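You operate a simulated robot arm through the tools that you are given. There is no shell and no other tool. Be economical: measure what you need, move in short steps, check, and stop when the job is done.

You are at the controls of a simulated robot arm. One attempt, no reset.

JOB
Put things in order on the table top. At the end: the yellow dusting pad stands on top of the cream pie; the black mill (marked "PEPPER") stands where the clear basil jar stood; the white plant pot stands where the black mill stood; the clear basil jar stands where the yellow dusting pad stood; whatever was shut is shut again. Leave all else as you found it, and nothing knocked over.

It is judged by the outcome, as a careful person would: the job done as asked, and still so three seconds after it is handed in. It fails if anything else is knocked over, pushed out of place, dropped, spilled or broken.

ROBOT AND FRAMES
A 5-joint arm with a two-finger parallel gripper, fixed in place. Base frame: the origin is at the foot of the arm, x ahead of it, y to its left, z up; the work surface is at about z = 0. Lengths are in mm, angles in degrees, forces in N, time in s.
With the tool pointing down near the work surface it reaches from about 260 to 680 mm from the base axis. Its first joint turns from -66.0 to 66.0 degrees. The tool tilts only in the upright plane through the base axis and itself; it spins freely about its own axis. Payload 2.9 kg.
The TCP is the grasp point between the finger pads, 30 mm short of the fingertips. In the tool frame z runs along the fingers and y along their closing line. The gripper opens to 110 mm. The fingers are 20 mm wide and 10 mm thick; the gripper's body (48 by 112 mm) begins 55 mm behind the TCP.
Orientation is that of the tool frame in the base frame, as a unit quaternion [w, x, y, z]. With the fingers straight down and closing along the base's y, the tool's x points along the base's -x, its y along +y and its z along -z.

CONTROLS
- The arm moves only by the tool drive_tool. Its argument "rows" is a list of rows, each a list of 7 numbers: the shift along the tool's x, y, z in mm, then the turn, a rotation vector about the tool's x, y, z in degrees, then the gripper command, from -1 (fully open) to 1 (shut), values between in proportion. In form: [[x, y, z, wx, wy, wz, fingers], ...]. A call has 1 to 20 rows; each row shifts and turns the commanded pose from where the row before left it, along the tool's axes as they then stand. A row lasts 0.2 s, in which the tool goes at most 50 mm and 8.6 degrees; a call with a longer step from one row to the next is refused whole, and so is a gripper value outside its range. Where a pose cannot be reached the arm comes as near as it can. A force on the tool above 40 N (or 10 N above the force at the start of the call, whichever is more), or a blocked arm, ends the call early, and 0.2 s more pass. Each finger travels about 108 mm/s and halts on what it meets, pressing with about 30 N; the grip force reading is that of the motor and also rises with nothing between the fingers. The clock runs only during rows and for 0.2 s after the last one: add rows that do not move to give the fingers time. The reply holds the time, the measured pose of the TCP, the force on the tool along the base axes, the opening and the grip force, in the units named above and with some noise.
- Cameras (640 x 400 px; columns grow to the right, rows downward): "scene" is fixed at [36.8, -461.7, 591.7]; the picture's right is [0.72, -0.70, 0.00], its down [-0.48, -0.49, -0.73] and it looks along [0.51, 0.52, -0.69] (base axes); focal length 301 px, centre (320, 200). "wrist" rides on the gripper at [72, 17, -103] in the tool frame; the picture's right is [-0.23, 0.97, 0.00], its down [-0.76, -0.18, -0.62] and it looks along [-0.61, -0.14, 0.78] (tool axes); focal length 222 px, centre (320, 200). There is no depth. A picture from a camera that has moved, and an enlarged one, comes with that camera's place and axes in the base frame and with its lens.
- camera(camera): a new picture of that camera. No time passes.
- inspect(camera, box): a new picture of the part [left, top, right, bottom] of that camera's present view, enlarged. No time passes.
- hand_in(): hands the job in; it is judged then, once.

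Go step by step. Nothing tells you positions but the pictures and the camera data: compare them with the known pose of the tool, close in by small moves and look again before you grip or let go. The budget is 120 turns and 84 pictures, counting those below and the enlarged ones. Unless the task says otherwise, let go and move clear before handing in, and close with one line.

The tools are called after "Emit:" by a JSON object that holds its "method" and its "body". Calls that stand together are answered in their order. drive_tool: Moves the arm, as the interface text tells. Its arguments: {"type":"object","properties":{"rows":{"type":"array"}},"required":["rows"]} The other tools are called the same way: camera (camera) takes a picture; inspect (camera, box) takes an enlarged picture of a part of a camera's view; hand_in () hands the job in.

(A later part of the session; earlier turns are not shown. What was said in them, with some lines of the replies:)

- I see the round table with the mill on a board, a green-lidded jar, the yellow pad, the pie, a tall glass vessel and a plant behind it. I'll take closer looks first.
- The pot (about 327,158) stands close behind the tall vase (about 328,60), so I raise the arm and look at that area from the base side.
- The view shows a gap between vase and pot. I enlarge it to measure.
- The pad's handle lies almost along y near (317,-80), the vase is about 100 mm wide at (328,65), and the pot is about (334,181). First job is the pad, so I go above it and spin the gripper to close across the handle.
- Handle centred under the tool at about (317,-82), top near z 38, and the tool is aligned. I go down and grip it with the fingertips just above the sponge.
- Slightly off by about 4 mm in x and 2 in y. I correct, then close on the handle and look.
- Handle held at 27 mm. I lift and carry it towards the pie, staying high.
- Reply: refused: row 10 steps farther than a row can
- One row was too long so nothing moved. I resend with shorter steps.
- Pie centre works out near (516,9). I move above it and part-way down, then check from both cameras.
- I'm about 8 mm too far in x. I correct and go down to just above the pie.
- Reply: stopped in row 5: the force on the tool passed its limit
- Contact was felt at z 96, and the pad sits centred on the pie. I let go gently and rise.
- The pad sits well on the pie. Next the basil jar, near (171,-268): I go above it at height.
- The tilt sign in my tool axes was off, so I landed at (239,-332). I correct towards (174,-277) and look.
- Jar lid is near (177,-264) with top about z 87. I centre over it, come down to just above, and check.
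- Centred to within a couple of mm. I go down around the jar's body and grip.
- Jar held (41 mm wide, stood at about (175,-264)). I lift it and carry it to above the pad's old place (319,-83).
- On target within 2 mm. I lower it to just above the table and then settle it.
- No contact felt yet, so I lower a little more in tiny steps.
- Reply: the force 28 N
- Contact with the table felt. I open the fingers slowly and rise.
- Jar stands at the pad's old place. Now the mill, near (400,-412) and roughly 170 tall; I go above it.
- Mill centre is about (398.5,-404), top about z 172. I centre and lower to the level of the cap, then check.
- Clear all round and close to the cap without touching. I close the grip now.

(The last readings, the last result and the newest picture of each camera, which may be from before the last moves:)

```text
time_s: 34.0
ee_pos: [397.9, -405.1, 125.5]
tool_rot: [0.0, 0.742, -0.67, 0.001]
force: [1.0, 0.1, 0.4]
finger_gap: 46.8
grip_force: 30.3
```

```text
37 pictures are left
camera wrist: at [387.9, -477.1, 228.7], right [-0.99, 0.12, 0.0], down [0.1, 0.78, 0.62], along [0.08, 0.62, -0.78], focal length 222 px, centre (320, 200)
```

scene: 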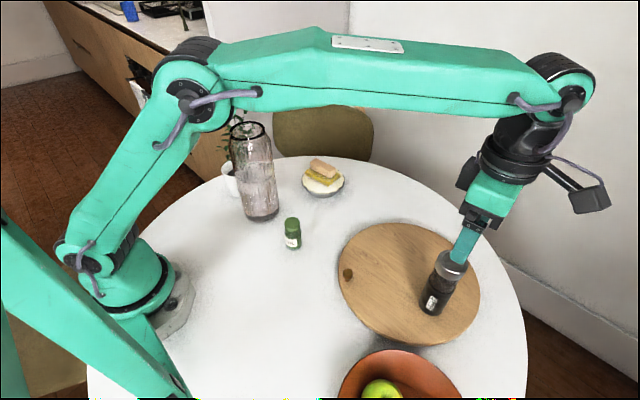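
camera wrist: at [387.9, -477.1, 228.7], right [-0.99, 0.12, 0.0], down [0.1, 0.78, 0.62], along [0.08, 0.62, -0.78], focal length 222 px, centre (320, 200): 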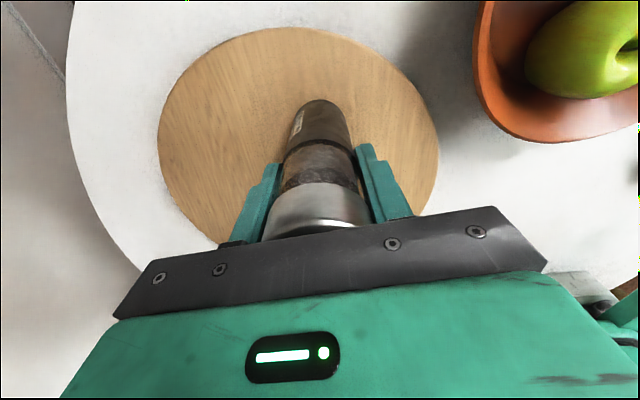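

Grip at 47 mm. I lift, look, then carry it over.

Emit:
{"method": "drive_tool", "body": {"rows": [[0, 0, -8, 0, 0, 0, 1], [0, 0, -30, 0, 0, 0, 1], [0, 0, -40, 0, 0, 0, 1], [0, 0, -40, 0, 0, 0, 1], [0, 0, -12, 0, 0, 0, 1], [0, 0, 0, 0, 0, 0, 1]]}}

Emit:
{"method": "camera", "body": {"camera": "scene"}}

```text
time_s: 35.4
ee_pos: [399.1, -404.2, 256.0]
tool_rot: [0.0, 0.743, -0.669, 0.0]
force: [0.0, 0.2, -2.4]
finger_gap: 47.2
grip_force: 29.8
```

```text
36 pictures are left
```

scene: 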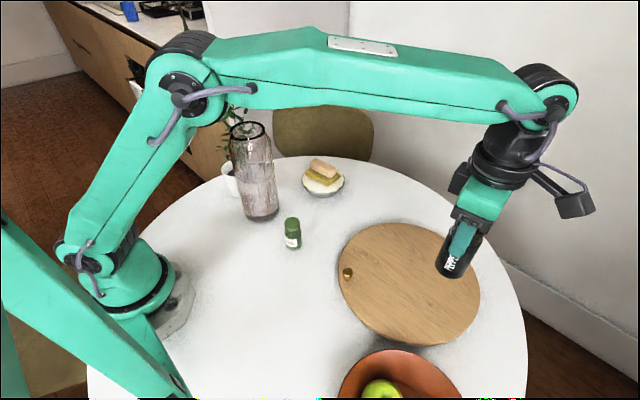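

Whole mill lifted. I carry it to above the basil jar's old place.

Emit:
{"method": "drive_tool", "body": {"rows": [[-27.2, 34.4, 0, 0, 0, 0, 1], [-27.2, 34.4, 0, 0, 0, 0, 1], [-27.2, 34.4, 0, 0, 0, 0, 1], [-27.2, 34.4, 0, 0, 0, 0, 1], [-27.2, 34.4, 0, 0, 0, 0, 1], [-27.3, 34.4, 0, 0, 0, 0, 1], [0, 0, 40, 0, 0, 0, 1], [0, 0, 40, 0, 0, 0, 1], [0, 0, 30, 0, 0, 0, 1], [0, 0, 0, 0, 0, 0, 1]]}}

Emit:
{"method": "camera", "body": {"camera": "scene"}}

```text
time_s: 37.6
ee_pos: [177.0, -265.2, 146.6]
tool_rot: [-0.001, 0.744, -0.668, 0.0]
force: [-0.3, -0.1, -2.4]
finger_gap: 47.1
grip_force: 30.0
```

```text
35 pictures are left
```

scene: 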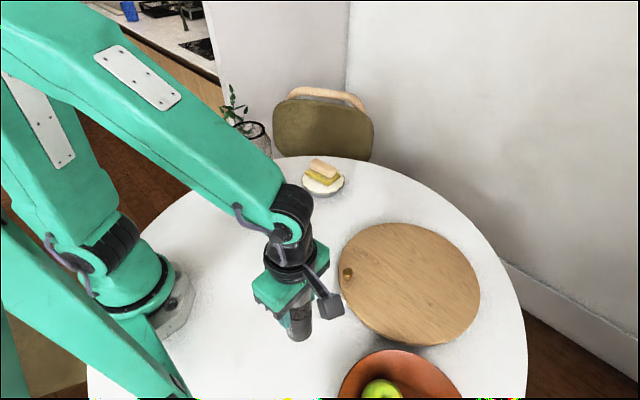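

Over the spot. I lower it towards the table, slowing for contact.

Emit:
{"method": "drive_tool", "body": {"rows": [[-0.8, 0.8, 20, 0, 0, 0, 1], [0, 0, 10, 0, 0, 0, 1], [0, 0, 4, 0, 0, 0, 1], [0, 0, 2, 0, 0, 0, 1], [0, 0, 2, 0, 0, 0, 1], [0, 0, 0, 0, 0, 0, 1]]}}

Emit:
{"method": "inspect", "body": {"camera": "scene", "box": [250, 250, 370, 360]}}

```text
time_s: 39.0
ee_pos: [175.2, -263.7, 109.0]
tool_rot: [0.001, 0.743, -0.67, 0.0]
force: [-0.3, -0.3, -2.5]
finger_gap: 46.8
grip_force: 30.4
```

```text
3.64 times, centred on (310, 305) of scene
camera zoom: at [36.8, -461.8, 591.6], right [0.72, -0.7, 0.0], down [-0.48, -0.49, -0.73], along [0.51, 0.52, -0.69], focal length 1094 px, centre (356, -182)
```

zoom: 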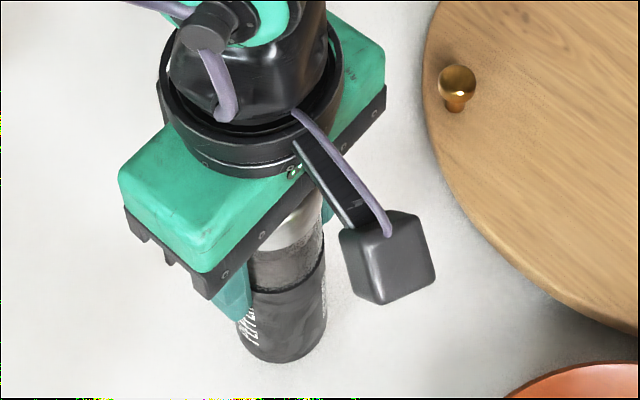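

Emit:
{"method": "drive_tool", "body": {"rows": [[0, 0, 1.5, 0, 0, 0, 1], [0, 0, 0, 0, 0, 0, 1], [0, 0, 1.5, 0, 0, 0, 1], [0, 0, 0, 0, 0, 0, 1]]}}

```text
time_s: 40.0
ee_pos: [175.7, -262.6, 105.0]
tool_rot: [0.0, 0.743, -0.669, 0.0]
force: [-0.2, -0.8, -3.9]
finger_gap: 46.9
grip_force: 30.0
```

No contact yet, so I keep lowering in 1 to 1.5 mm steps.

Emit:
{"method": "drive_tool", "body": {"rows": [[0, 0, 1.5, 0, 0, 0, 1], [0, 0, 0, 0, 0, 0, 1], [0, 0, 1.5, 0, 0, 0, 1], [0, 0, 0, 0, 0, 0, 1]]}}

```text
time_s: 41.0
ee_pos: [175.1, -262.7, 102.0]
tool_rot: [0.0, 0.743, -0.669, 0.001]
force: [-0.1, -0.2, -2.5]
finger_gap: 47.2
grip_force: 30.0
```

Emit:
{"method": "drive_tool", "body": {"rows": [[0, 0, 1.5, 0, 0, 0, 1], [0, 0, 0, 0, 0, 0, 1], [0, 0, 1.5, 0, 0, 0, 1], [0, 0, 0, 0, 0, 0, 1]]}}

Emit:
{"method": "inspect", "body": {"camera": "scene", "box": [250, 250, 370, 360]}}

```text
time_s: 42.0
ee_pos: [174.8, -263.8, 99.6]
tool_rot: [0.0, 0.743, -0.669, 0.001]
force: [-0.3, 0.8, -2.7]
finger_gap: 46.9
grip_force: 29.9
```

```text
3.64 times, centred on (310, 305) of scene
camera zoom: at [36.8, -461.8, 591.6], right [0.72, -0.7, 0.0], down [-0.48, -0.49, -0.73], along [0.51, 0.52, -0.69], focal length 1094 px, centre (356, -182)
```

zoom: 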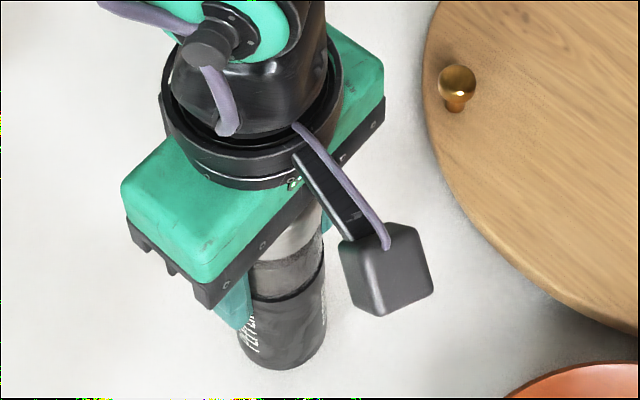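

Bottom edge looks close to the table. I keep feeling for contact.

Emit:
{"method": "drive_tool", "body": {"rows": [[0, 0, 1.5, 0, 0, 0, 1], [0, 0, 0, 0, 0, 0, 1], [0, 0, 1.5, 0, 0, 0, 1], [0, 0, 0, 0, 0, 0, 1]]}}

```text
time_s: 43.0
ee_pos: [176.5, -264.3, 97.4]
tool_rot: [0.001, 0.743, -0.669, 0.003]
force: [-0.3, 3.9, 26.4]
finger_gap: 46.9
grip_force: 29.5
```

Contact with the table. I release slowly and rise straight up.

Emit:
{"method": "drive_tool", "body": {"rows": [[0, 0, -0.7, 0, 0, 0, 0.4], [0, 0, 0, 0, 0, 0, 0.1], [0, 0, 0, 0, 0, 0, -0.3], [0, 0, 0, 0, 0, 0, -0.5], [0, 0, -30, 0, 0, 0, -0.5], [0, 0, -40, 0, 0, 0, -0.5], [0, 0, -45, 0, 0, 0, -0.5], [0, 0, -45, 0, 0, 0, -0.5], [0, 0, -45, 0, 0, 0, -0.5], [0, 0, -45, 0, 0, 0, -0.5], [0, 0, 0, 0, 0, 0, -0.5]]}}

Emit:
{"method": "camera", "body": {"camera": "scene"}}

```text
time_s: 45.4
ee_pos: [174.2, -261.2, 349.6]
tool_rot: [0.0, 0.743, -0.669, 0.0]
force: [-0.1, 0.0, 0.4]
finger_gap: 82.6
grip_force: 0.1
```

```text
32 pictures are left
```

scene: 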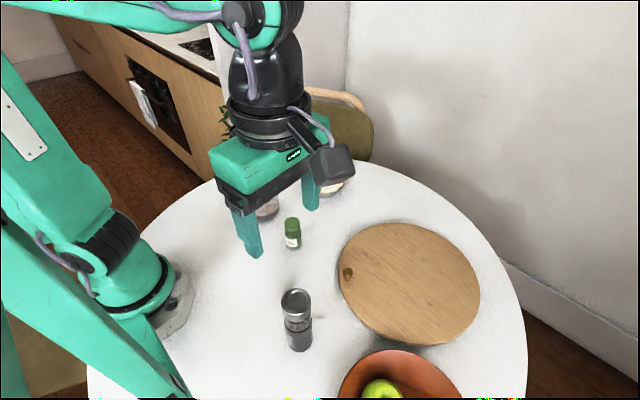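

The mill stands where the jar was. Now for the pot: plan is to come from the outside with the tool tilted back towards the base so the plant and vase stay clear. I first fly high to the outer side.

Emit:
{"method": "drive_tool", "body": {"rows": [[0, 0, -40, 0, 0, 0, -0.5], [0, 0, -40, 0, 0, 0, -0.5], [-35.4, -22.9, 0, 0, 0, 0, -0.5], [-35.4, -22.9, 0, 0, 0, 0, -0.5], [-35.4, -22.9, 0, 0, 0, 0, -0.5], [-35.4, -22.9, 0, 0, 0, 0, -0.5], [-35.4, -22.9, 0, 0, 0, 0, -0.5], [-35.4, -22.9, 0, 0, 0, 0, -0.5], [-35.4, -22.9, 0, 0, 0, 0, -0.5], [-35.4, -22.9, 0, 0, 0, 0, -0.5], [-35.4, -22.9, 0, 0, 0, 0, -0.5], [-35.4, -22.9, 0, 0, 0, 0, -0.5], [-35.4, -22.9, 0, 0, 0, 0, -0.5], [-35.4, -22.9, 0, 0, 0, 0, -0.5], [-35.4, -22.9, 0, 0, 0, 0, -0.5], [0, 0, 0, 0, 0, 0, -1]]}}

Emit:
{"method": "drive_tool", "body": {"rows": [[0, 0, 0, 0, 0, -8.03, -1], [0, 0, 0, 0, 0, -8.03, -1], [0, 0, 0, 0, 0, -8.03, -1], [0, 0, 0, 0, 0, -8.03, -1], [0, 0, 0, 0, 0, -8.03, -1], [0, 0, 0, 0, 0, -8.03, -1], [0, 0, 0, 0, 0, -8.03, -1], [0, 0, 0, 0, 0, -8.03, -1], [0, 0, 0, 0, 0, -8.03, -1], [0, 0, 0, 0, 0, -8.03, -1], [0, 0, 0, 0, 0, -8.03, -1], [0, 0, 0, 0, 0, -8.03, -1], [0, 0, 0, 0, 0, -8.03, -1], [0, 0, 0, 0, 0, -8.03, -1], [0, 0, 0, 0, 0, 0, -1]]}}

Emit:
{"method": "camera", "body": {"camera": "wrist"}}

```text
time_s: 48.8
ee_pos: [425.4, 225.8, 427.3]
tool_rot: [-0.001, 0.743, -0.67, 0.001]
force: [-0.1, 0.3, -0.4]
finger_gap: 110.2
grip_force: 0.0
```

```text
time_s: 52.0
ee_pos: [394.0, 272.5, 427.5]
tool_rot: [0.0, 0.972, 0.233, 0.002]
force: [0.1, 0.6, 0.1]
finger_gap: 110.3
grip_force: 0.1
out of reach, approached as far as the arm can: row 14
```

```text
31 pictures are left
camera wrist: at [465.4, 290.2, 529.5], right [0.24, -0.97, 0.0], down [-0.76, -0.19, 0.62], along [-0.6, -0.15, -0.78], focal length 222 px, centre (320, 200)
```

wrist: 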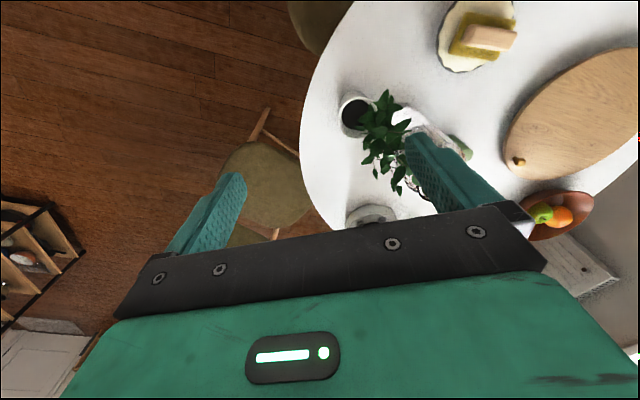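

The spin joint nears its limit with the camera facing fully outward. I back off a few degrees of spin and see where the arm settles.

Emit:
{"method": "drive_tool", "body": {"rows": [[0, 0, 0, 0, 0, 5, -1], [0, 0, 0, 0, 0, 5, -1], [0, 0, 0, 0, 0, 0, -1], [0, 0, 0, 0, 0, 0, -1]]}}

```text
time_s: 53.0
ee_pos: [393.8, 272.2, 426.4]
tool_rot: [0.0, 0.987, 0.161, 0.001]
force: [-0.1, -0.3, 0.0]
finger_gap: 109.9
grip_force: 0.1
```

Emit:
{"method": "drive_tool", "body": {"rows": [[6, 25, 0, 0, 0, 0, -1], [6, 25, 0, 0, 0, 0, -1], [0, 0, 0, -1.38, -7.88, 0, -1], [0, 0, 0, -1.38, -7.88, 0, -1], [0, 0, 0, -1.38, -7.88, 0, -1], [0, 0, 0, -1.38, -7.88, 0, -1], [0, 0, 0, -1.38, -7.88, 0, -1], [0, 0, 0, 0, 0, 0, -1]]}}

Emit:
{"method": "camera", "body": {"camera": "wrist"}}

Emit:
{"method": "camera", "body": {"camera": "scene"}}

```text
time_s: 54.8
ee_pos: [361.1, 195.5, 336.1]
tool_rot: [0.112, 0.928, 0.151, -0.321]
force: [0.3, 0.0, -0.5]
finger_gap: 109.8
grip_force: 0.0
out of reach, approached as far as the arm can: row 4, 5, 6, 7
```

```text
30 pictures are left
camera wrist: at [478.5, 226.6, 369.4], right [0.17, -0.95, 0.25], down [-0.28, 0.2, 0.94], along [-0.94, -0.23, -0.23], focal length 222 px, centre (320, 200)
```

wrist: 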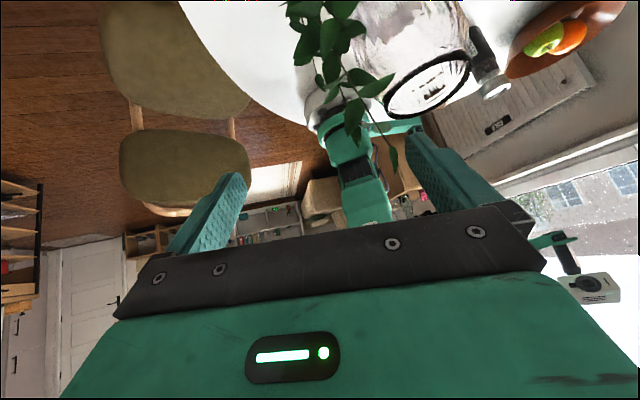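

```text
29 pictures are left
```

scene: 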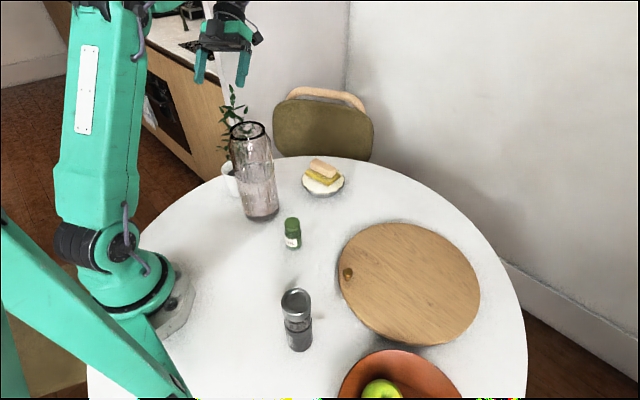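

Inward tilt of 40° is reachable lower down but not up here. I back outward, ease the tilt, and check before going down outside the plant.

Emit:
{"method": "drive_tool", "body": {"rows": [[22.6, -4, -19.3, 0, 0, 0, -1], [22.6, -4, -19.3, 1.38, 7.88, 0, -1], [0, 0, 0, 1.38, 7.88, 0, -1], [22.5, -4, -10.2, 0, 0, 0, -1], [0, 0, 0, 0, 0, 0, -1]]}}

```text
time_s: 56.0
ee_pos: [426.7, 231.2, 321.6]
tool_rot: [0.068, 0.966, 0.157, -0.195]
force: [-0.3, -0.1, 0.4]
finger_gap: 110.0
grip_force: 0.2
out of reach, approached as far as the arm can: row 1
```

Feasible at r 485, z 322 and 24° tilt. I go down outside the pot, then increase the tilt.

Emit:
{"method": "drive_tool", "body": {"rows": [[15.2, -2.7, 34.7, 0, 0, 0, -1], [15.2, -2.7, 34.7, 0, 0, 0, -1], [15.2, -2.7, 34.7, 0, 0, 0, -1], [15.2, -2.7, 34.7, 0, 0, 0, -1], [15.2, -2.7, 34.7, 0, 0, 0, -1], [0, 0, 0, -1.38, -7.88, 0, -1], [0, 0, 0, -1.38, -7.88, 0, -1], [0, 0, 0, 0, 0, 0, -1]]}}

Emit:
{"method": "camera", "body": {"camera": "wrist"}}

Emit:
{"method": "inspect", "body": {"camera": "scene", "box": [170, 50, 370, 230]}}

```text
time_s: 57.8
ee_pos: [426.5, 230.0, 131.7]
tool_rot: [0.112, 0.928, 0.151, -0.323]
force: [-0.1, 0.4, -0.7]
finger_gap: 109.9
grip_force: 0.1
```

```text
28 pictures are left
camera wrist: at [543.6, 261.9, 165.6], right [0.17, -0.95, 0.25], down [-0.28, 0.2, 0.94], along [-0.94, -0.23, -0.23], focal length 222 px, centre (320, 200)
```

wrist: 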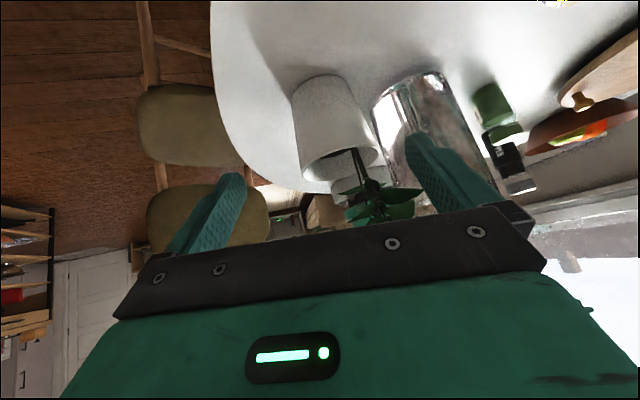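

```text
2.22 times, centred on (270, 140) of scene
camera zoom: at [36.8, -461.7, 591.7], right [0.72, -0.7, 0.0], down [-0.48, -0.49, -0.73], along [0.51, 0.52, -0.69], focal length 668 px, centre (431, 333)
```

zoom: 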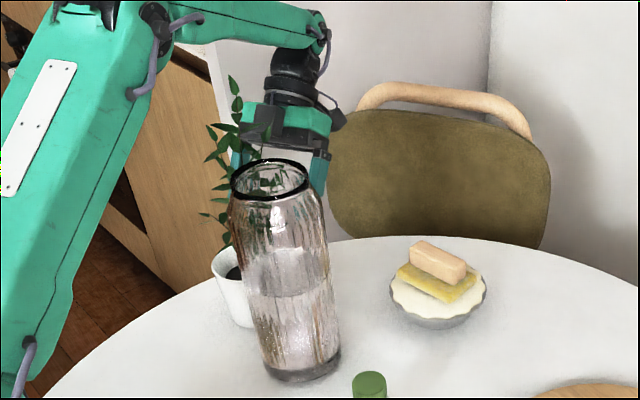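

The approach pose works and the pot is visible between the fingers. I enlarge to measure it precisely.

Emit:
{"method": "inspect", "body": {"camera": "wrist", "box": [260, 60, 440, 220]}}

```text
2.50 times, centred on (350, 140) of wrist
camera zoom: at [543.6, 261.9, 165.6], right [0.17, -0.95, 0.25], down [-0.28, 0.2, 0.94], along [-0.94, -0.23, -0.23], focal length 555 px, centre (245, 350)
```

zoom: 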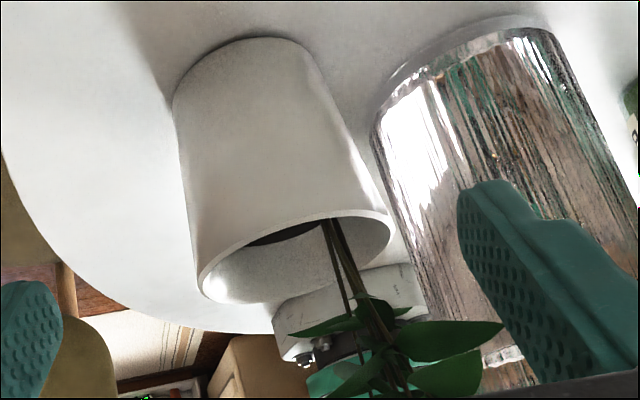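

Pot measures about 65 mm at the base, 80 at the rim, 82 tall, centred near (343,180). I narrow the fingers to 92 mm to stay off the vase, line up with the tool axis and move in half-way.

Emit:
{"method": "drive_tool", "body": {"rows": [[-11, 3.2, 0, 0, 0, 0, -0.67], [-10.9, 3.1, 0, 0, 0, 0, -0.67], [0, 0, 30, 0, 0, 0, -0.67], [0, 0, 30, 0, 0, 0, -0.67], [0, 0, 0, 0, 0, 0, -0.67]]}}

Emit:
{"method": "camera", "body": {"camera": "wrist"}}

Emit:
{"method": "inspect", "body": {"camera": "scene", "box": [190, 80, 330, 220]}}

```text
time_s: 59.0
ee_pos: [377.7, 202.2, 99.9]
tool_rot: [0.112, 0.928, 0.15, -0.322]
force: [0.0, 0.6, 0.1]
finger_gap: 92.0
grip_force: 0.1
```

```text
25 pictures are left
camera wrist: at [495.5, 233.6, 134.5], right [0.17, -0.95, 0.25], down [-0.28, 0.2, 0.94], along [-0.95, -0.23, -0.23], focal length 222 px, centre (320, 200)
```

wrist: 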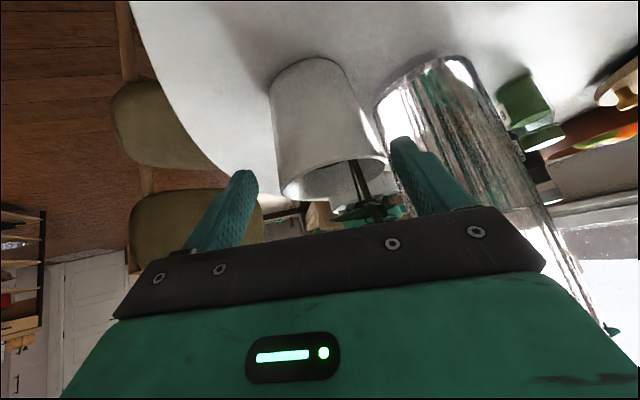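

```text
2.86 times, centred on (260, 150) of scene
camera zoom: at [36.8, -461.8, 591.7], right [0.72, -0.7, 0.0], down [-0.48, -0.49, -0.73], along [0.51, 0.52, -0.69], focal length 859 px, centre (491, 343)
```

zoom: 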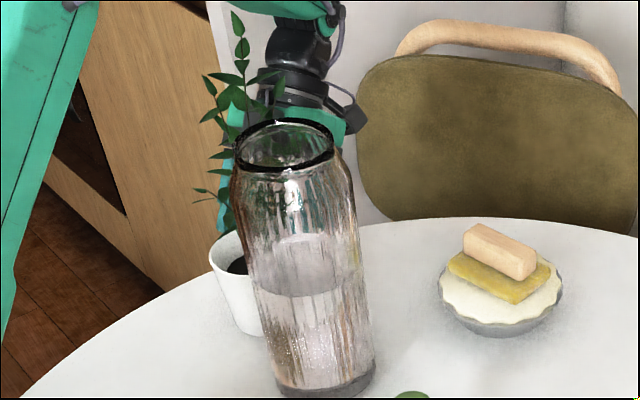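

Geometry agrees (pot about (342,179.5)), with both fingers clear. I move in the rest of the way along the tool axis.

Emit:
{"method": "drive_tool", "body": {"rows": [[0, 1, 20, 0, 0, 0, -0.67], [0, 0, 20, 0, 0, 0, -0.67], [0, 0, 16, 0, 0, 0, -0.67], [0, 0, 0, 0, 0, 0, -0.67]]}}

Emit:
{"method": "camera", "body": {"camera": "wrist"}}

Emit:
{"method": "inspect", "body": {"camera": "scene", "box": [190, 80, 330, 220]}}

```text
time_s: 60.0
ee_pos: [346.2, 184.5, 57.0]
tool_rot: [0.11, 0.928, 0.15, -0.323]
force: [-0.4, 1.0, -0.1]
finger_gap: 92.1
grip_force: 0.3
```

```text
23 pictures are left
camera wrist: at [463.8, 216.1, 91.3], right [0.17, -0.95, 0.25], down [-0.28, 0.2, 0.94], along [-0.95, -0.23, -0.23], focal length 222 px, centre (320, 200)
```

wrist: 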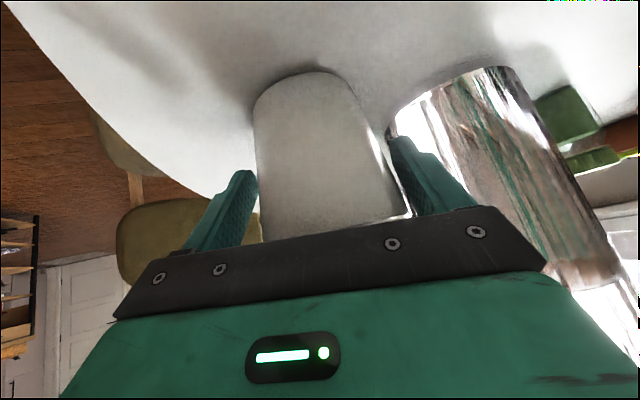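

```text
2.86 times, centred on (260, 150) of scene
camera zoom: at [36.8, -461.8, 591.7], right [0.72, -0.7, 0.0], down [-0.48, -0.49, -0.73], along [0.51, 0.52, -0.69], focal length 859 px, centre (491, 343)
```

zoom: 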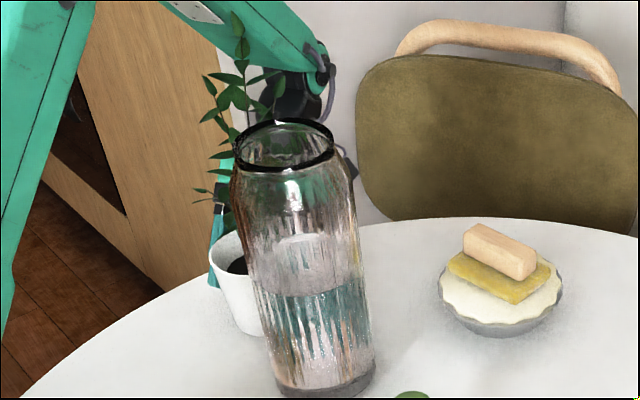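

Fingers straddle the pot with nothing touched. I close gently.

Emit:
{"method": "drive_tool", "body": {"rows": [[0, 0, 0, 0, 0, 0, -0.5], [0, 0, 0, 0, 0, 0, -0.42], [0, 0, 0, 0, 0, 0, -0.3], [0, 0, 0, 0, 0, 0, 0.2], [0, 0, 0, 0, 0, 0, 1], [0, 0, 0, 0, 0, 0, 1]]}}

Emit:
{"method": "camera", "body": {"camera": "wrist"}}

```text
time_s: 61.4
ee_pos: [346.2, 184.4, 57.8]
tool_rot: [0.111, 0.928, 0.15, -0.323]
force: [0.3, -1.8, 0.3]
finger_gap: 77.5
grip_force: 29.8
```

```text
21 pictures are left
camera wrist: at [463.9, 216.1, 91.3], right [0.17, -0.95, 0.25], down [-0.28, 0.2, 0.94], along [-0.95, -0.23, -0.23], focal length 222 px, centre (320, 200)
```

wrist: 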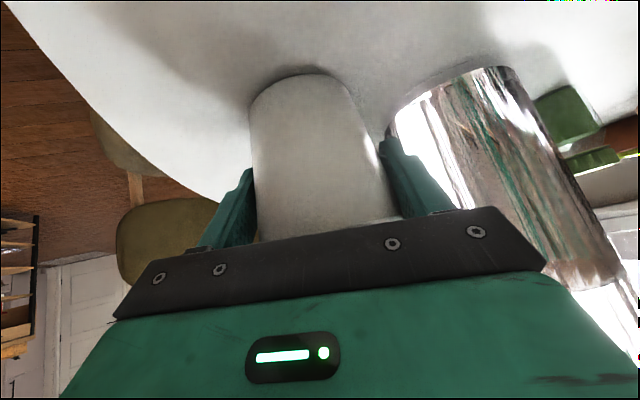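

Pot gripped at 77 mm. I lift it slightly and check it comes up straight.

Emit:
{"method": "drive_tool", "body": {"rows": [[-3.2, 0.6, -3.8, 0, 0, 0, 1], [-6.3, 1.1, -7.7, 0, 0, 0, 1], [-6.3, 1.1, -7.7, 0, 0, 0, 1], [0, 0, 0, 0, 0, 0, 1]]}}

Emit:
{"method": "camera", "body": {"camera": "wrist"}}

Emit:
{"method": "inspect", "body": {"camera": "scene", "box": [190, 80, 330, 220]}}

```text
time_s: 62.4
ee_pos: [346.7, 184.0, 81.0]
tool_rot: [0.11, 0.928, 0.15, -0.323]
force: [0.2, 0.3, -4.1]
finger_gap: 77.5
grip_force: 29.8
```

```text
20 pictures are left
camera wrist: at [464.0, 215.5, 115.6], right [0.17, -0.95, 0.25], down [-0.28, 0.2, 0.94], along [-0.95, -0.23, -0.23], focal length 222 px, centre (320, 200)
```

wrist: 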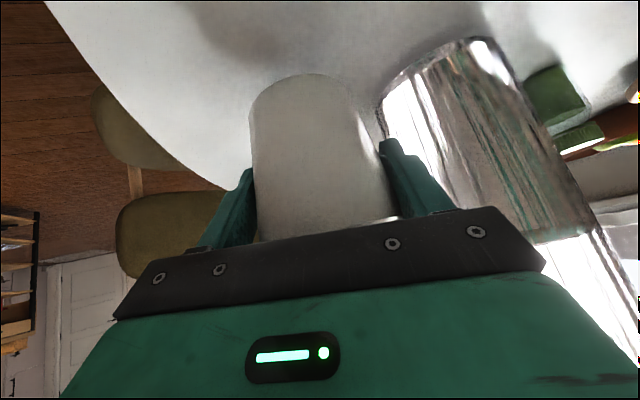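

```text
2.86 times, centred on (260, 150) of scene
camera zoom: at [36.8, -461.7, 591.7], right [0.72, -0.7, 0.0], down [-0.48, -0.49, -0.73], along [0.51, 0.52, -0.69], focal length 859 px, centre (491, 343)
```

zoom: 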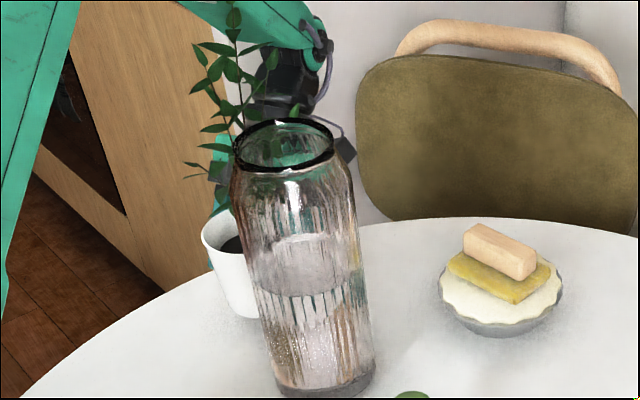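

The pot came up straight. The forearm would foul the plant on a long carry in this pose, so I'll swing it about 8.5° away from the vase, set it down in the open, and regrip from the base side.

Emit:
{"method": "drive_tool", "body": {"rows": [[-5.87, -28.5, 0.69, -2.69, 0.476, -3.26, 1], [-5.87, -28.5, 0.69, -2.69, 0.476, -3.26, 1], [0, 0, 0, 0, 0, 0, 1], [6.3, -1.1, 7.7, 0, 0, 0, 1], [5.1, -0.9, 6.1, 0, 0, 0, 1], [0, 0, 0, 0, 0, 0, 1]]}}

Emit:
{"method": "camera", "body": {"camera": "wrist"}}

```text
time_s: 63.8
ee_pos: [316.5, 233.1, 62.1]
tool_rot: [0.134, 0.914, 0.218, -0.313]
force: [0.2, 0.3, -3.0]
finger_gap: 77.4
grip_force: 29.4
```

```text
18 pictures are left
camera wrist: at [428.3, 281.1, 97.0], right [0.31, -0.92, 0.25], down [-0.3, 0.15, 0.94], along [-0.9, -0.36, -0.23], focal length 222 px, centre (320, 200)
```

wrist: 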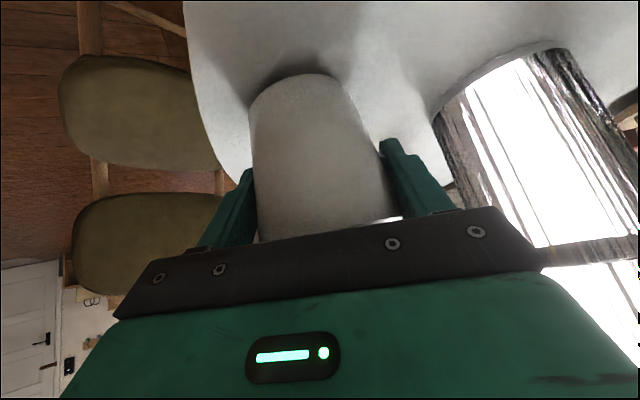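

Pot base is well on the table. I lower the last few mm feeling for contact.

Emit:
{"method": "drive_tool", "body": {"rows": [[1.3, -0.2, 1.5, 0, 0, 0, 1], [0, 0, 0, 0, 0, 0, 1], [1, -0.2, 1.1, 0, 0, 0, 1], [0, 0, 0, 0, 0, 0, 1]]}}

```text
time_s: 64.8
ee_pos: [315.9, 232.2, 60.5]
tool_rot: [0.133, 0.914, 0.219, -0.315]
force: [0.1, 0.4, -3.3]
finger_gap: 77.6
grip_force: 29.9
```

Emit:
{"method": "drive_tool", "body": {"rows": [[1, -0.2, 1.1, 0, 0, 0, 1], [0, 0, 0, 0, 0, 0, 1], [1, -0.2, 1.1, 0, 0, 0, 1], [0, 0, 0, 0, 0, 0, 1]]}}

```text
time_s: 65.8
ee_pos: [316.0, 233.1, 58.0]
tool_rot: [0.133, 0.914, 0.218, -0.316]
force: [-0.3, 0.2, -3.0]
finger_gap: 77.7
grip_force: 30.2
```

Emit:
{"method": "drive_tool", "body": {"rows": [[0.6, -0.1, 0.8, 0, 0, 0, 1], [0, 0, 0, 0, 0, 0, 1], [0.6, -0.1, 0.8, 0, 0, 0, 1], [0, 0, 0, 0, 0, 0, 1]]}}

```text
time_s: 66.8
ee_pos: [315.8, 232.8, 57.4]
tool_rot: [0.133, 0.915, 0.218, -0.314]
force: [2.7, -4.8, 17.0]
finger_gap: 77.4
grip_force: 29.8
```

Contact. I open to 92 mm and back off along the tool axis.

Emit:
{"method": "drive_tool", "body": {"rows": [[0, 0, 0, 0, 0, 0, -0.5], [0, 0, 0, 0, 0, 0, -0.67], [0, 0, 0, 0, 0, 0, -0.67], [0, 0, -20, 0, 0, 0, -0.67], [0, 0, -35, 0, 0, 0, -0.67], [0, 0, -35, 0, 0, 0, -0.67], [0, 0, -35, 0, 0, 0, -0.67], [0, 0, 0, 0, 0, 0, -0.67]]}}

Emit:
{"method": "camera", "body": {"camera": "wrist"}}

```text
time_s: 68.6
ee_pos: [380.1, 281.3, 151.2]
tool_rot: [0.135, 0.914, 0.218, -0.314]
force: [-0.6, -0.6, 0.3]
finger_gap: 91.8
grip_force: 0.0
```

```text
17 pictures are left
camera wrist: at [491.8, 330.1, 185.4], right [0.31, -0.92, 0.25], down [-0.3, 0.15, 0.94], along [-0.9, -0.37, -0.23], focal length 222 px, centre (320, 200)
```

wrist: 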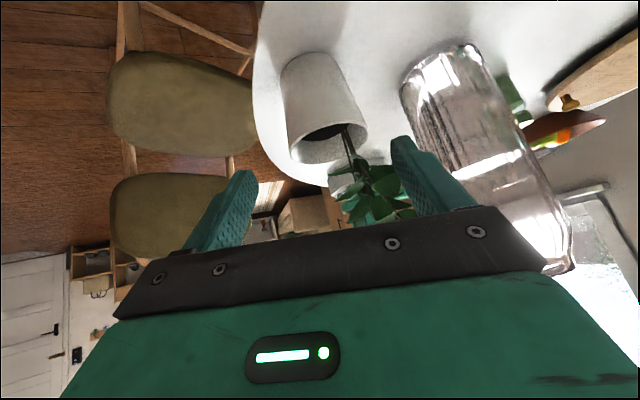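

The pot stands safely near (312.5,228). I straighten the tool, rise well above the plant, and cross to the base side.

Emit:
{"method": "drive_tool", "body": {"rows": [[0, 0, 0, 1.38, 7.88, 0, -0.67], [0, 0, 0, 1.38, 7.88, 0, -0.67], [0, 0, 0, 1.38, 7.88, 0, -0.67], [0, 0, 0, 1.38, 7.88, 0, -0.67], [0, 0, 0, 1.38, 7.88, 0, -0.67], [0, 0, -46, 0, 0, 0, -0.67], [0, 0, -46, 0, 0, 0, -0.67], [0, 0, -46, 0, 0, 0, -0.67], [0, 0, -46, 0, 0, 0, -0.67], [0, 0, -46, 0, 0, 0, -0.67], [0, 0, -46, 0, 0, 0, -0.67], [0, 0, 0, 0, 0, 0, -0.67]]}}

Emit:
{"method": "drive_tool", "body": {"rows": [[-40, 7, 0, 0, 0, 0, -0.67], [-40, 7, 0, 0, 0, 0, -0.67], [-40, 7, 0, 0, 0, 0, -0.67], [-40, 7, 0, 0, 0, 0, -0.67], [-40, 7, 0, 0, 0, 0, -0.67], [0, 0, 0, 0, 0, 0, -0.67]]}}

```text
time_s: 71.2
ee_pos: [379.7, 280.8, 426.7]
tool_rot: [0.0, 0.972, 0.233, 0.001]
force: [1.2, 0.1, 0.8]
finger_gap: 92.0
grip_force: 0.0
```

```text
time_s: 72.6
ee_pos: [216.1, 159.7, 427.7]
tool_rot: [0.0, 0.973, 0.232, 0.001]
force: [-0.5, -0.4, -0.2]
finger_gap: 91.7
grip_force: 0.0
```

Now spin the gripper round so the camera faces the base side.

Emit:
{"method": "drive_tool", "body": {"rows": [[0, 0, 0, 0, 0, 8.54, -0.67], [0, 0, 0, 0, 0, 8.54, -0.67], [0, 0, 0, 0, 0, 8.54, -0.67], [0, 0, 0, 0, 0, 8.54, -0.67], [0, 0, 0, 0, 0, 8.54, -0.67], [0, 0, 0, 0, 0, 8.54, -0.67], [0, 0, 0, 0, 0, 8.54, -0.67], [0, 0, 0, 0, 0, 8.54, -0.67], [0, 0, 0, 0, 0, 8.54, -0.67], [0, 0, 0, 0, 0, 8.54, -0.67], [0, 0, 0, 0, 0, 8.54, -0.67], [0, 0, 0, 0, 0, 8.54, -0.67], [0, 0, 0, 0, 0, 8.54, -0.67], [0, 0, 0, 0, 0, 8.54, -0.67], [0, 0, 0, 0, 0, 8.54, -0.67], [0, 0, 0, 0, 0, 8.54, -0.67], [0, 0, 0, 0, 0, 8.54, -0.67], [0, 0, 0, 0, 0, 8.54, -0.67], [0, 0, 0, 0, 0, 8.54, -0.67], [0, 0, 0, 0, 0, 8.54, -0.67]]}}

Emit:
{"method": "camera", "body": {"camera": "wrist"}}

```text
time_s: 76.8
ee_pos: [217.9, 159.4, 428.3]
tool_rot: [0.0, -0.309, 0.951, 0.001]
force: [0.2, 0.2, 1.3]
finger_gap: 91.9
grip_force: 0.2
```

```text
16 pictures are left
camera wrist: at [147.2, 130.6, 529.7], right [-0.39, 0.92, 0.0], down [0.72, 0.3, 0.62], along [0.58, 0.24, -0.78], focal length 222 px, centre (320, 200)
```

wrist: 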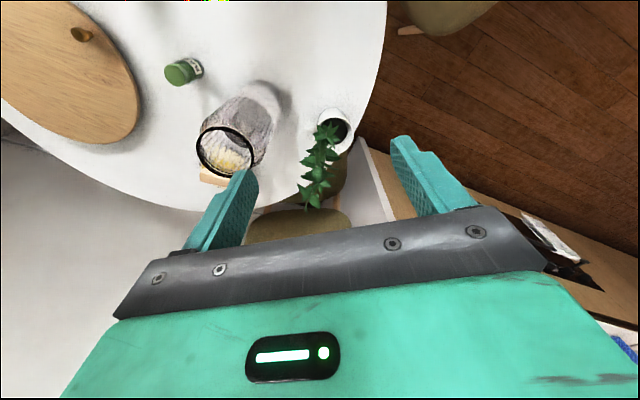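

Aligned. I tilt the tool outward by 40° and check it is reachable here.

Emit:
{"method": "drive_tool", "body": {"rows": [[0, 0, 0, 0, -8, 0, -0.67], [0, 0, 0, 0, -8, 0, -0.67], [0, 0, 0, 0, -8, 0, -0.67], [0, 0, 0, 0, -8, 0, -0.67], [0, 0, 0, 0, -8, 0, -0.67], [0, 0, 0, 0, 0, 0, -0.67]]}}

```text
time_s: 78.2
ee_pos: [217.4, 158.8, 429.1]
tool_rot: [0.327, -0.291, 0.893, 0.106]
force: [-0.2, -0.2, 0.0]
finger_gap: 91.8
grip_force: 0.1
```

Reachable. Now I go down on the base side to the approach start.

Emit:
{"method": "drive_tool", "body": {"rows": [[21.8, 0, 35.3, 0, 0, 0, -0.67], [21.8, 0, 35.3, 0, 0, 0, -0.67], [21.8, 0, 35.3, 0, 0, 0, -0.67], [21.8, 0, 35.3, 0, 0, 0, -0.67], [21.8, 0, 35.3, 0, 0, 0, -0.67], [21.8, 0, 35.3, 0, 0, 0, -0.67], [21.8, 0, 35.3, 0, 0, 0, -0.67], [0, 0, 0, 0, 0, 0, -0.67]]}}

Emit:
{"method": "camera", "body": {"camera": "wrist"}}

```text
time_s: 80.0
ee_pos: [288.2, 209.1, 170.9]
tool_rot: [0.325, -0.291, 0.893, 0.106]
force: [0.3, -0.3, -0.3]
finger_gap: 91.9
grip_force: 0.2
out of reach, approached as far as the arm can: row 5, 6, 7
```

```text
15 pictures are left
camera wrist: at [178.5, 152.8, 201.7], right [-0.43, 0.89, 0.15], down [0.25, -0.04, 0.97], along [0.87, 0.46, -0.21], focal length 222 px, centre (320, 200)
```

wrist: 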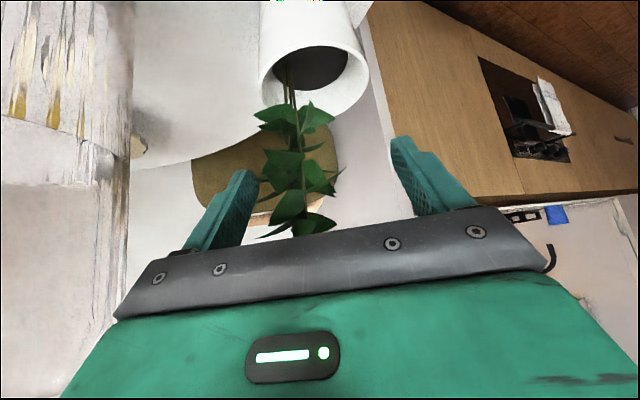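

The arm is held out a bit by its inner limit, so I use 35° tilt. The plant is between the fingers; I shift about 5 mm sideways, lower half-way and check.

Emit:
{"method": "drive_tool", "body": {"rows": [[0, 4.8, 0, 0, 5, 0, -0.67], [11, 0, 27, 0, 0, 0, -0.67], [11, 0, 27, 0, 0, 0, -0.67], [0, 0, 0, 0, 0, 0, -0.67]]}}

Emit:
{"method": "camera", "body": {"camera": "wrist"}}

```text
time_s: 81.0
ee_pos: [293.2, 220.8, 113.8]
tool_rot: [0.285, -0.298, 0.906, 0.098]
force: [-0.4, 0.2, 0.2]
finger_gap: 91.8
grip_force: 0.0
```

```text
14 pictures are left
camera wrist: at [187.4, 165.3, 156.0], right [-0.43, 0.89, 0.14], down [0.32, 0.01, 0.95], along [0.84, 0.45, -0.29], focal length 222 px, centre (320, 200)
```

wrist: 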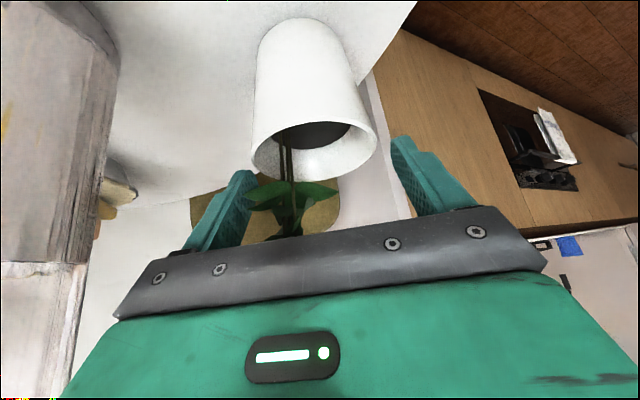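

Well centred. I lower the rest of the way.

Emit:
{"method": "drive_tool", "body": {"rows": [[7, 0, 18, 0, 0, 0, -0.67], [7, 0, 18, 0, 0, 0, -0.67], [8, 0, 18, 0, 0, 0, -0.67], [0, 0, 0, 0, 0, 0, -0.67]]}}

Emit:
{"method": "camera", "body": {"camera": "wrist"}}

```text
time_s: 82.0
ee_pos: [304.2, 229.1, 57.5]
tool_rot: [0.285, -0.297, 0.906, 0.097]
force: [0.6, -0.1, 0.1]
finger_gap: 91.9
grip_force: 0.0
```

```text
13 pictures are left
camera wrist: at [197.8, 173.8, 99.8], right [-0.43, 0.89, 0.14], down [0.32, 0.01, 0.95], along [0.84, 0.45, -0.29], focal length 222 px, centre (320, 200)
```

wrist: 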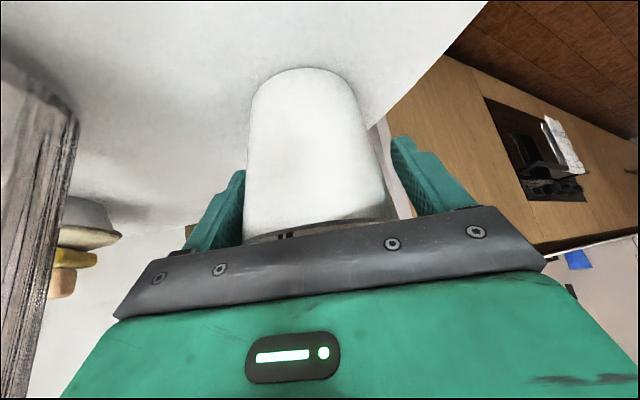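

The pot sits about 6 mm toward the left finger, so I shift sideways before closing.

Emit:
{"method": "drive_tool", "body": {"rows": [[0, -3, 0, 0, 0, 0, -0.67], [0, -3, 0, 0, 0, 0, -0.67], [0, 0, 0, 0, 0, 0, -0.5], [0, 0, 0, 0, 0, 0, -0.42], [0, 0, 0, 0, 0, 0, -0.2], [0, 0, 0, 0, 0, 0, 0.5], [0, 0, 0, 0, 0, 0, 1], [0, 0, 0, 0, 0, 0, 1]]}}

Emit:
{"method": "camera", "body": {"camera": "wrist"}}

```text
time_s: 83.8
ee_pos: [309.1, 224.8, 56.9]
tool_rot: [0.287, -0.295, 0.907, 0.092]
force: [0.2, -2.1, 1.8]
finger_gap: 78.8
grip_force: 30.4
```

```text
12 pictures are left
camera wrist: at [201.5, 169.6, 99.1], right [-0.42, 0.9, 0.13], down [0.32, 0.01, 0.95], along [0.85, 0.44, -0.29], focal length 222 px, centre (320, 200)
```

wrist: 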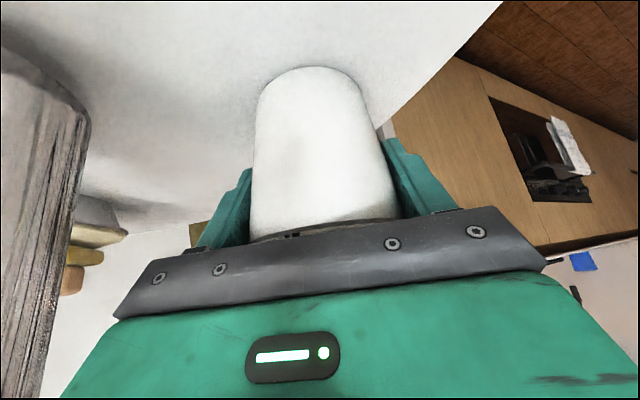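

Gripped at 79 mm. I lift slowly at first and then well above the vase's height.

Emit:
{"method": "drive_tool", "body": {"rows": [[-5.7, 0, -8.2, 0, 0, 0, 1], [-11.5, 0, -16.4, 0, 0, 0, 1], [-17, 0, -25, 0, 0, 0, 1], [-23, 0, -33, 0, 0, 0, 1], [-23, 0, -33, 0, 0, 0, 1], [-23, 0, -33, 0, 0, 0, 1], [-23, 0, -33, 0, 0, 0, 1], [-23, 0, -33, 0, 0, 0, 1], [-17, 0, -25, 0, 0, 0, 1], [0, 0, 0, 0, 0, 0, 1]]}}

Emit:
{"method": "camera", "body": {"camera": "scene"}}

```text
time_s: 86.0
ee_pos: [308.1, 222.9, 350.5]
tool_rot: [0.287, -0.296, 0.906, 0.092]
force: [0.4, 0.0, -3.3]
finger_gap: 78.3
grip_force: 30.0
```

```text
11 pictures are left
```

scene: 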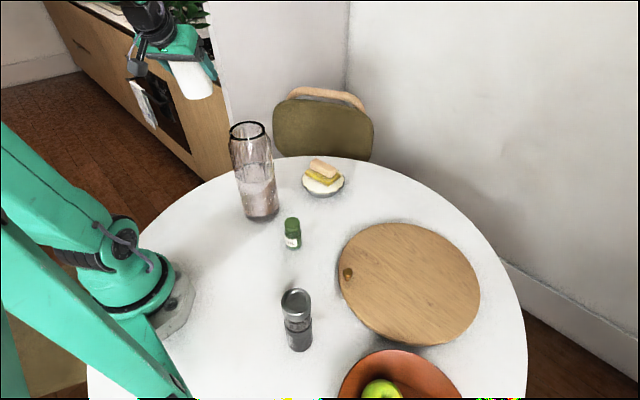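

Pot clear above everything. I swing about the base at this height toward the board.

Emit:
{"method": "drive_tool", "body": {"rows": [[2.17, -44.8, -1.52, 3.89, 0, 5.55, 1], [2.17, -44.8, -1.52, 3.89, 0, 5.55, 1], [2.17, -44.8, -1.52, 3.89, 0, 5.55, 1], [2.17, -44.8, -1.52, 3.89, 0, 5.55, 1], [2.17, -44.8, -1.52, 3.89, 0, 5.55, 1], [2.17, -44.8, -1.52, 3.89, 0, 5.55, 1], [2.17, -44.8, -1.52, 3.89, 0, 5.55, 1], [2.17, -44.8, -1.52, 3.89, 0, 5.55, 1], [2.17, -44.8, -1.52, 3.89, 0, 5.55, 1], [2.17, -44.8, -1.52, 3.89, 0, 5.55, 1], [2.17, -44.8, -1.52, 3.89, 0, 5.55, 1], [2.17, -44.8, -1.52, 3.89, 0, 5.55, 1], [0, 0, 0, 0, 0, 0, 1]]}}

```text
time_s: 88.8
ee_pos: [268.1, -268.4, 348.2]
tool_rot: [0.278, 0.368, 0.88, -0.115]
force: [0.4, 0.0, -3.9]
finger_gap: 78.0
grip_force: 30.5
```

Now I extend outward over the mill's old place on the board and come part-way down.

Emit:
{"method": "drive_tool", "body": {"rows": [[-37.8, -0.85, 26.5, 0, 0, 0, 1], [-37.8, -0.85, 26.5, 0, 0, 0, 1], [-37.8, -0.85, 26.5, 0, 0, 0, 1], [-37.8, -0.85, 26.5, 0, 0, 0, 1], [22.8, 0, 32.5, 0, 0, 0, 1], [22.8, 0, 32.5, 0, 0, 0, 1], [22.8, 0, 32.5, 0, 0, 0, 1], [22.8, 0, 32.5, 0, 0, 0, 1], [22.8, 0, 32.5, 0, 0, 0, 1], [0, 0, 0, 0, 0, 0, 1]]}}

Emit:
{"method": "camera", "body": {"camera": "scene"}}

```text
time_s: 91.0
ee_pos: [397.8, -402.9, 149.0]
tool_rot: [0.278, 0.367, 0.88, -0.117]
force: [-0.5, 0.0, -4.3]
finger_gap: 78.2
grip_force: 30.0
```

```text
10 pictures are left
```

scene: 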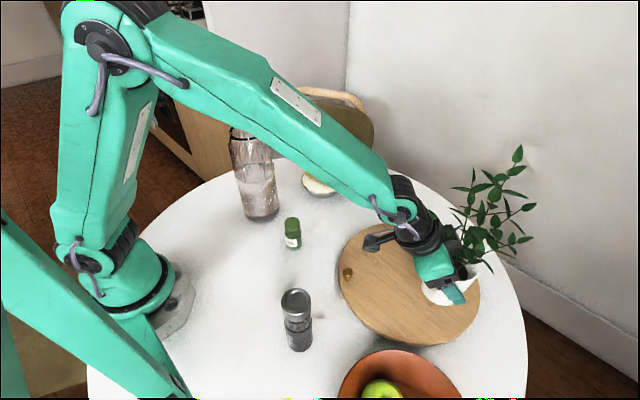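

On line. I lower toward the board.

Emit:
{"method": "drive_tool", "body": {"rows": [[18, 0, 22, 0, 0, 0, 1], [11.5, 0, 16.4, 0, 0, 0, 1], [3.4, 0, 4.9, 0, 0, 0, 1], [0, 0, 0, 0, 0, 0, 1]]}}

Emit:
{"method": "inspect", "body": {"camera": "scene", "box": [380, 200, 520, 340]}}

Emit:
{"method": "camera", "body": {"camera": "wrist"}}

```text
time_s: 92.0
ee_pos: [396.7, -403.1, 94.3]
tool_rot: [0.278, 0.367, 0.88, -0.117]
force: [-0.7, -0.3, -3.5]
finger_gap: 78.1
grip_force: 30.4
```

```text
2.86 times, centred on (450, 270) of scene
camera zoom: at [36.8, -461.8, 591.6], right [0.72, -0.7, 0.0], down [-0.48, -0.49, -0.73], along [0.51, 0.52, -0.69], focal length 859 px, centre (-51, 0)
```

zoom: 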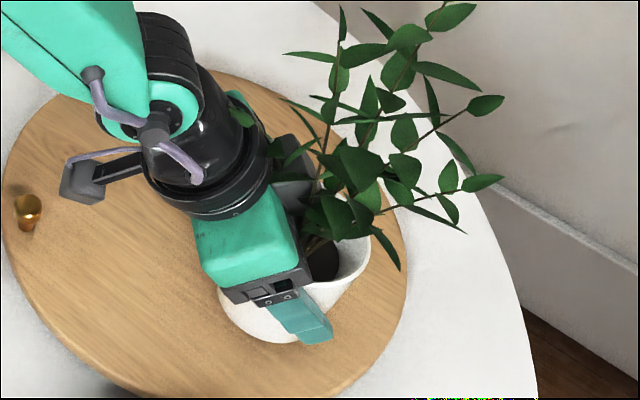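

```text
8 pictures are left
camera wrist: at [323.8, -304.5, 136.2], right [0.82, 0.55, 0.13], down [0.06, -0.31, 0.95], along [0.56, -0.77, -0.29], focal length 222 px, centre (320, 200)
```

wrist: 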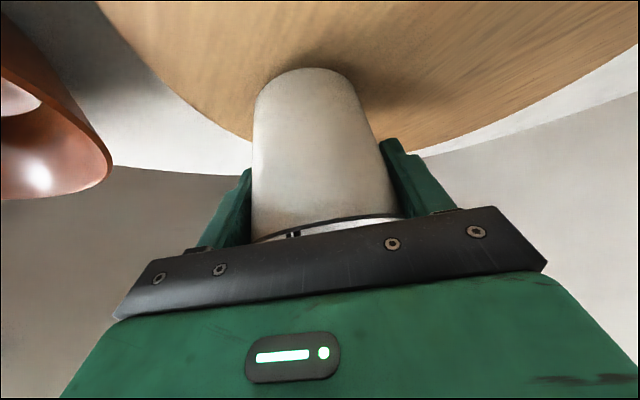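

About 8 mm to go. I lower in small steps for contact.

Emit:
{"method": "drive_tool", "body": {"rows": [[2.3, 0, 3.3, 0, 0, 0, 1], [0.9, 0, 1.2, 0, 0, 0, 1], [0.9, 0, 1.2, 0, 0, 0, 1], [0, 0, 0, 0, 0, 0, 1]]}}

```text
time_s: 93.0
ee_pos: [395.8, -401.5, 88.2]
tool_rot: [0.278, 0.366, 0.88, -0.117]
force: [0.8, -0.1, -3.1]
finger_gap: 78.0
grip_force: 29.5
```

Emit:
{"method": "drive_tool", "body": {"rows": [[0.9, 0, 1.2, 0, 0, 0, 1], [0, 0, 0, 0, 0, 0, 1], [0.7, 0, 1, 0, 0, 0, 1], [0, 0, 0, 0, 0, 0, 1]]}}

```text
time_s: 94.0
ee_pos: [395.6, -403.1, 87.0]
tool_rot: [0.28, 0.367, 0.879, -0.119]
force: [1.1, 5.6, 15.1]
finger_gap: 78.3
grip_force: 29.8
```

Contact with the board. I open and withdraw along the tool axis.

Emit:
{"method": "drive_tool", "body": {"rows": [[0, 0, 0, 0, 0, 0, -0.48], [0, 0, 0, 0, 0, 0, -0.6], [0, 0, 0, 0, 0, 0, -0.67], [0, 0, 0, 0, 0, 0, -0.67], [0, 0, -10, 0, 0, 0, -0.67], [0, 0, -25, 0, 0, 0, -0.67], [0, 0, -35, 0, 0, 0, -0.67], [0, 0, -35, 0, 0, 0, -0.67], [0, 0, -35, 0, 0, 0, -0.67], [0, 0, 0, 0, 0, 0, -0.67]]}}

Emit:
{"method": "camera", "body": {"camera": "scene"}}

```text
time_s: 96.2
ee_pos: [338.4, -344.0, 200.2]
tool_rot: [0.277, 0.367, 0.88, -0.117]
force: [-0.5, 0.0, 0.2]
finger_gap: 92.0
grip_force: 0.0
```

```text
7 pictures are left
```

scene: 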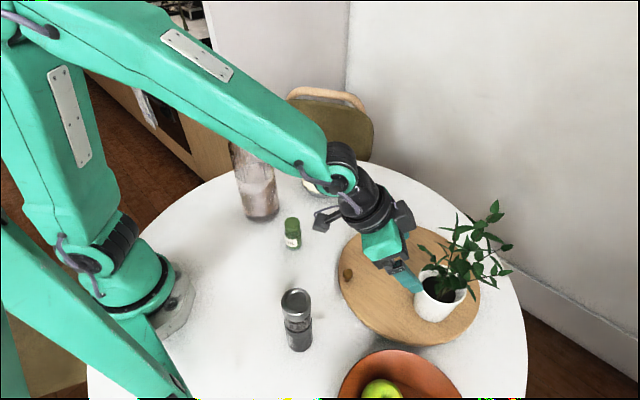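

The pot stands on the board. I move the arm well clear and look once more.

Emit:
{"method": "drive_tool", "body": {"rows": [[-10, 0, -40, 0, 0, 0, -0.67], [-20, 0, -40, 0, 0, 0, -0.67], [-20, 0, -40, 0, 0, 0, -0.67], [-10, 0, -30, 0, 0, 0, -0.67], [0, 0, 0, 0, 8, 0, -0.67], [0, 0, 0, 0, 8, 0, -0.67], [0, 0, 0, 0, 8, 0, -0.67], [0, 0, 0, 0, 8, 0, -0.67], [0, 0, 0, 0, 0, 0, -0.67]]}}

Emit:
{"method": "camera", "body": {"camera": "scene"}}

Emit:
{"method": "inspect", "body": {"camera": "scene", "box": [260, 200, 520, 360]}}

```text
time_s: 98.2
ee_pos: [312.5, -318.3, 357.6]
tool_rot: [0.024, 0.385, 0.923, -0.01]
force: [-1.0, 0.5, 0.7]
finger_gap: 92.0
grip_force: 0.1
```

```text
6 pictures are left
```

scene: 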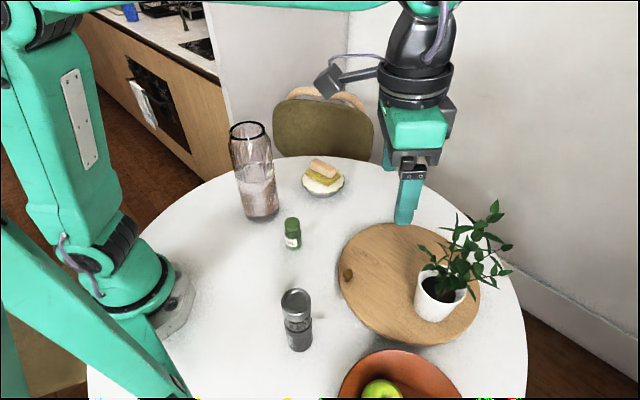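

```text
2.46 times, centred on (390, 280) of scene
camera zoom: at [36.8, -461.8, 591.7], right [0.72, -0.7, 0.0], down [-0.48, -0.49, -0.73], along [0.51, 0.52, -0.69], focal length 740 px, centre (148, 3)
```

zoom: 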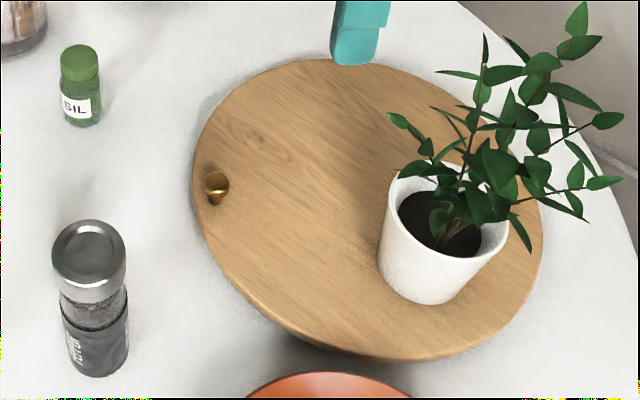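

Everything is in its asked place: pad on the pie, mill on the jar's old spot, pot on the mill's old spot, jar on the pad's old spot. The vase, board and bowl look unmoved and the arm is clear, so I hand in.

Emit:
{"method": "hand_in", "body": {}}

```text
The job is handed in.
```

The job is handed in: the last pictures showed the pad, mill, pot and jar all in their asked places, nothing knocked over, and the pot within about 5 mm of the mill's old spot by my estimate.
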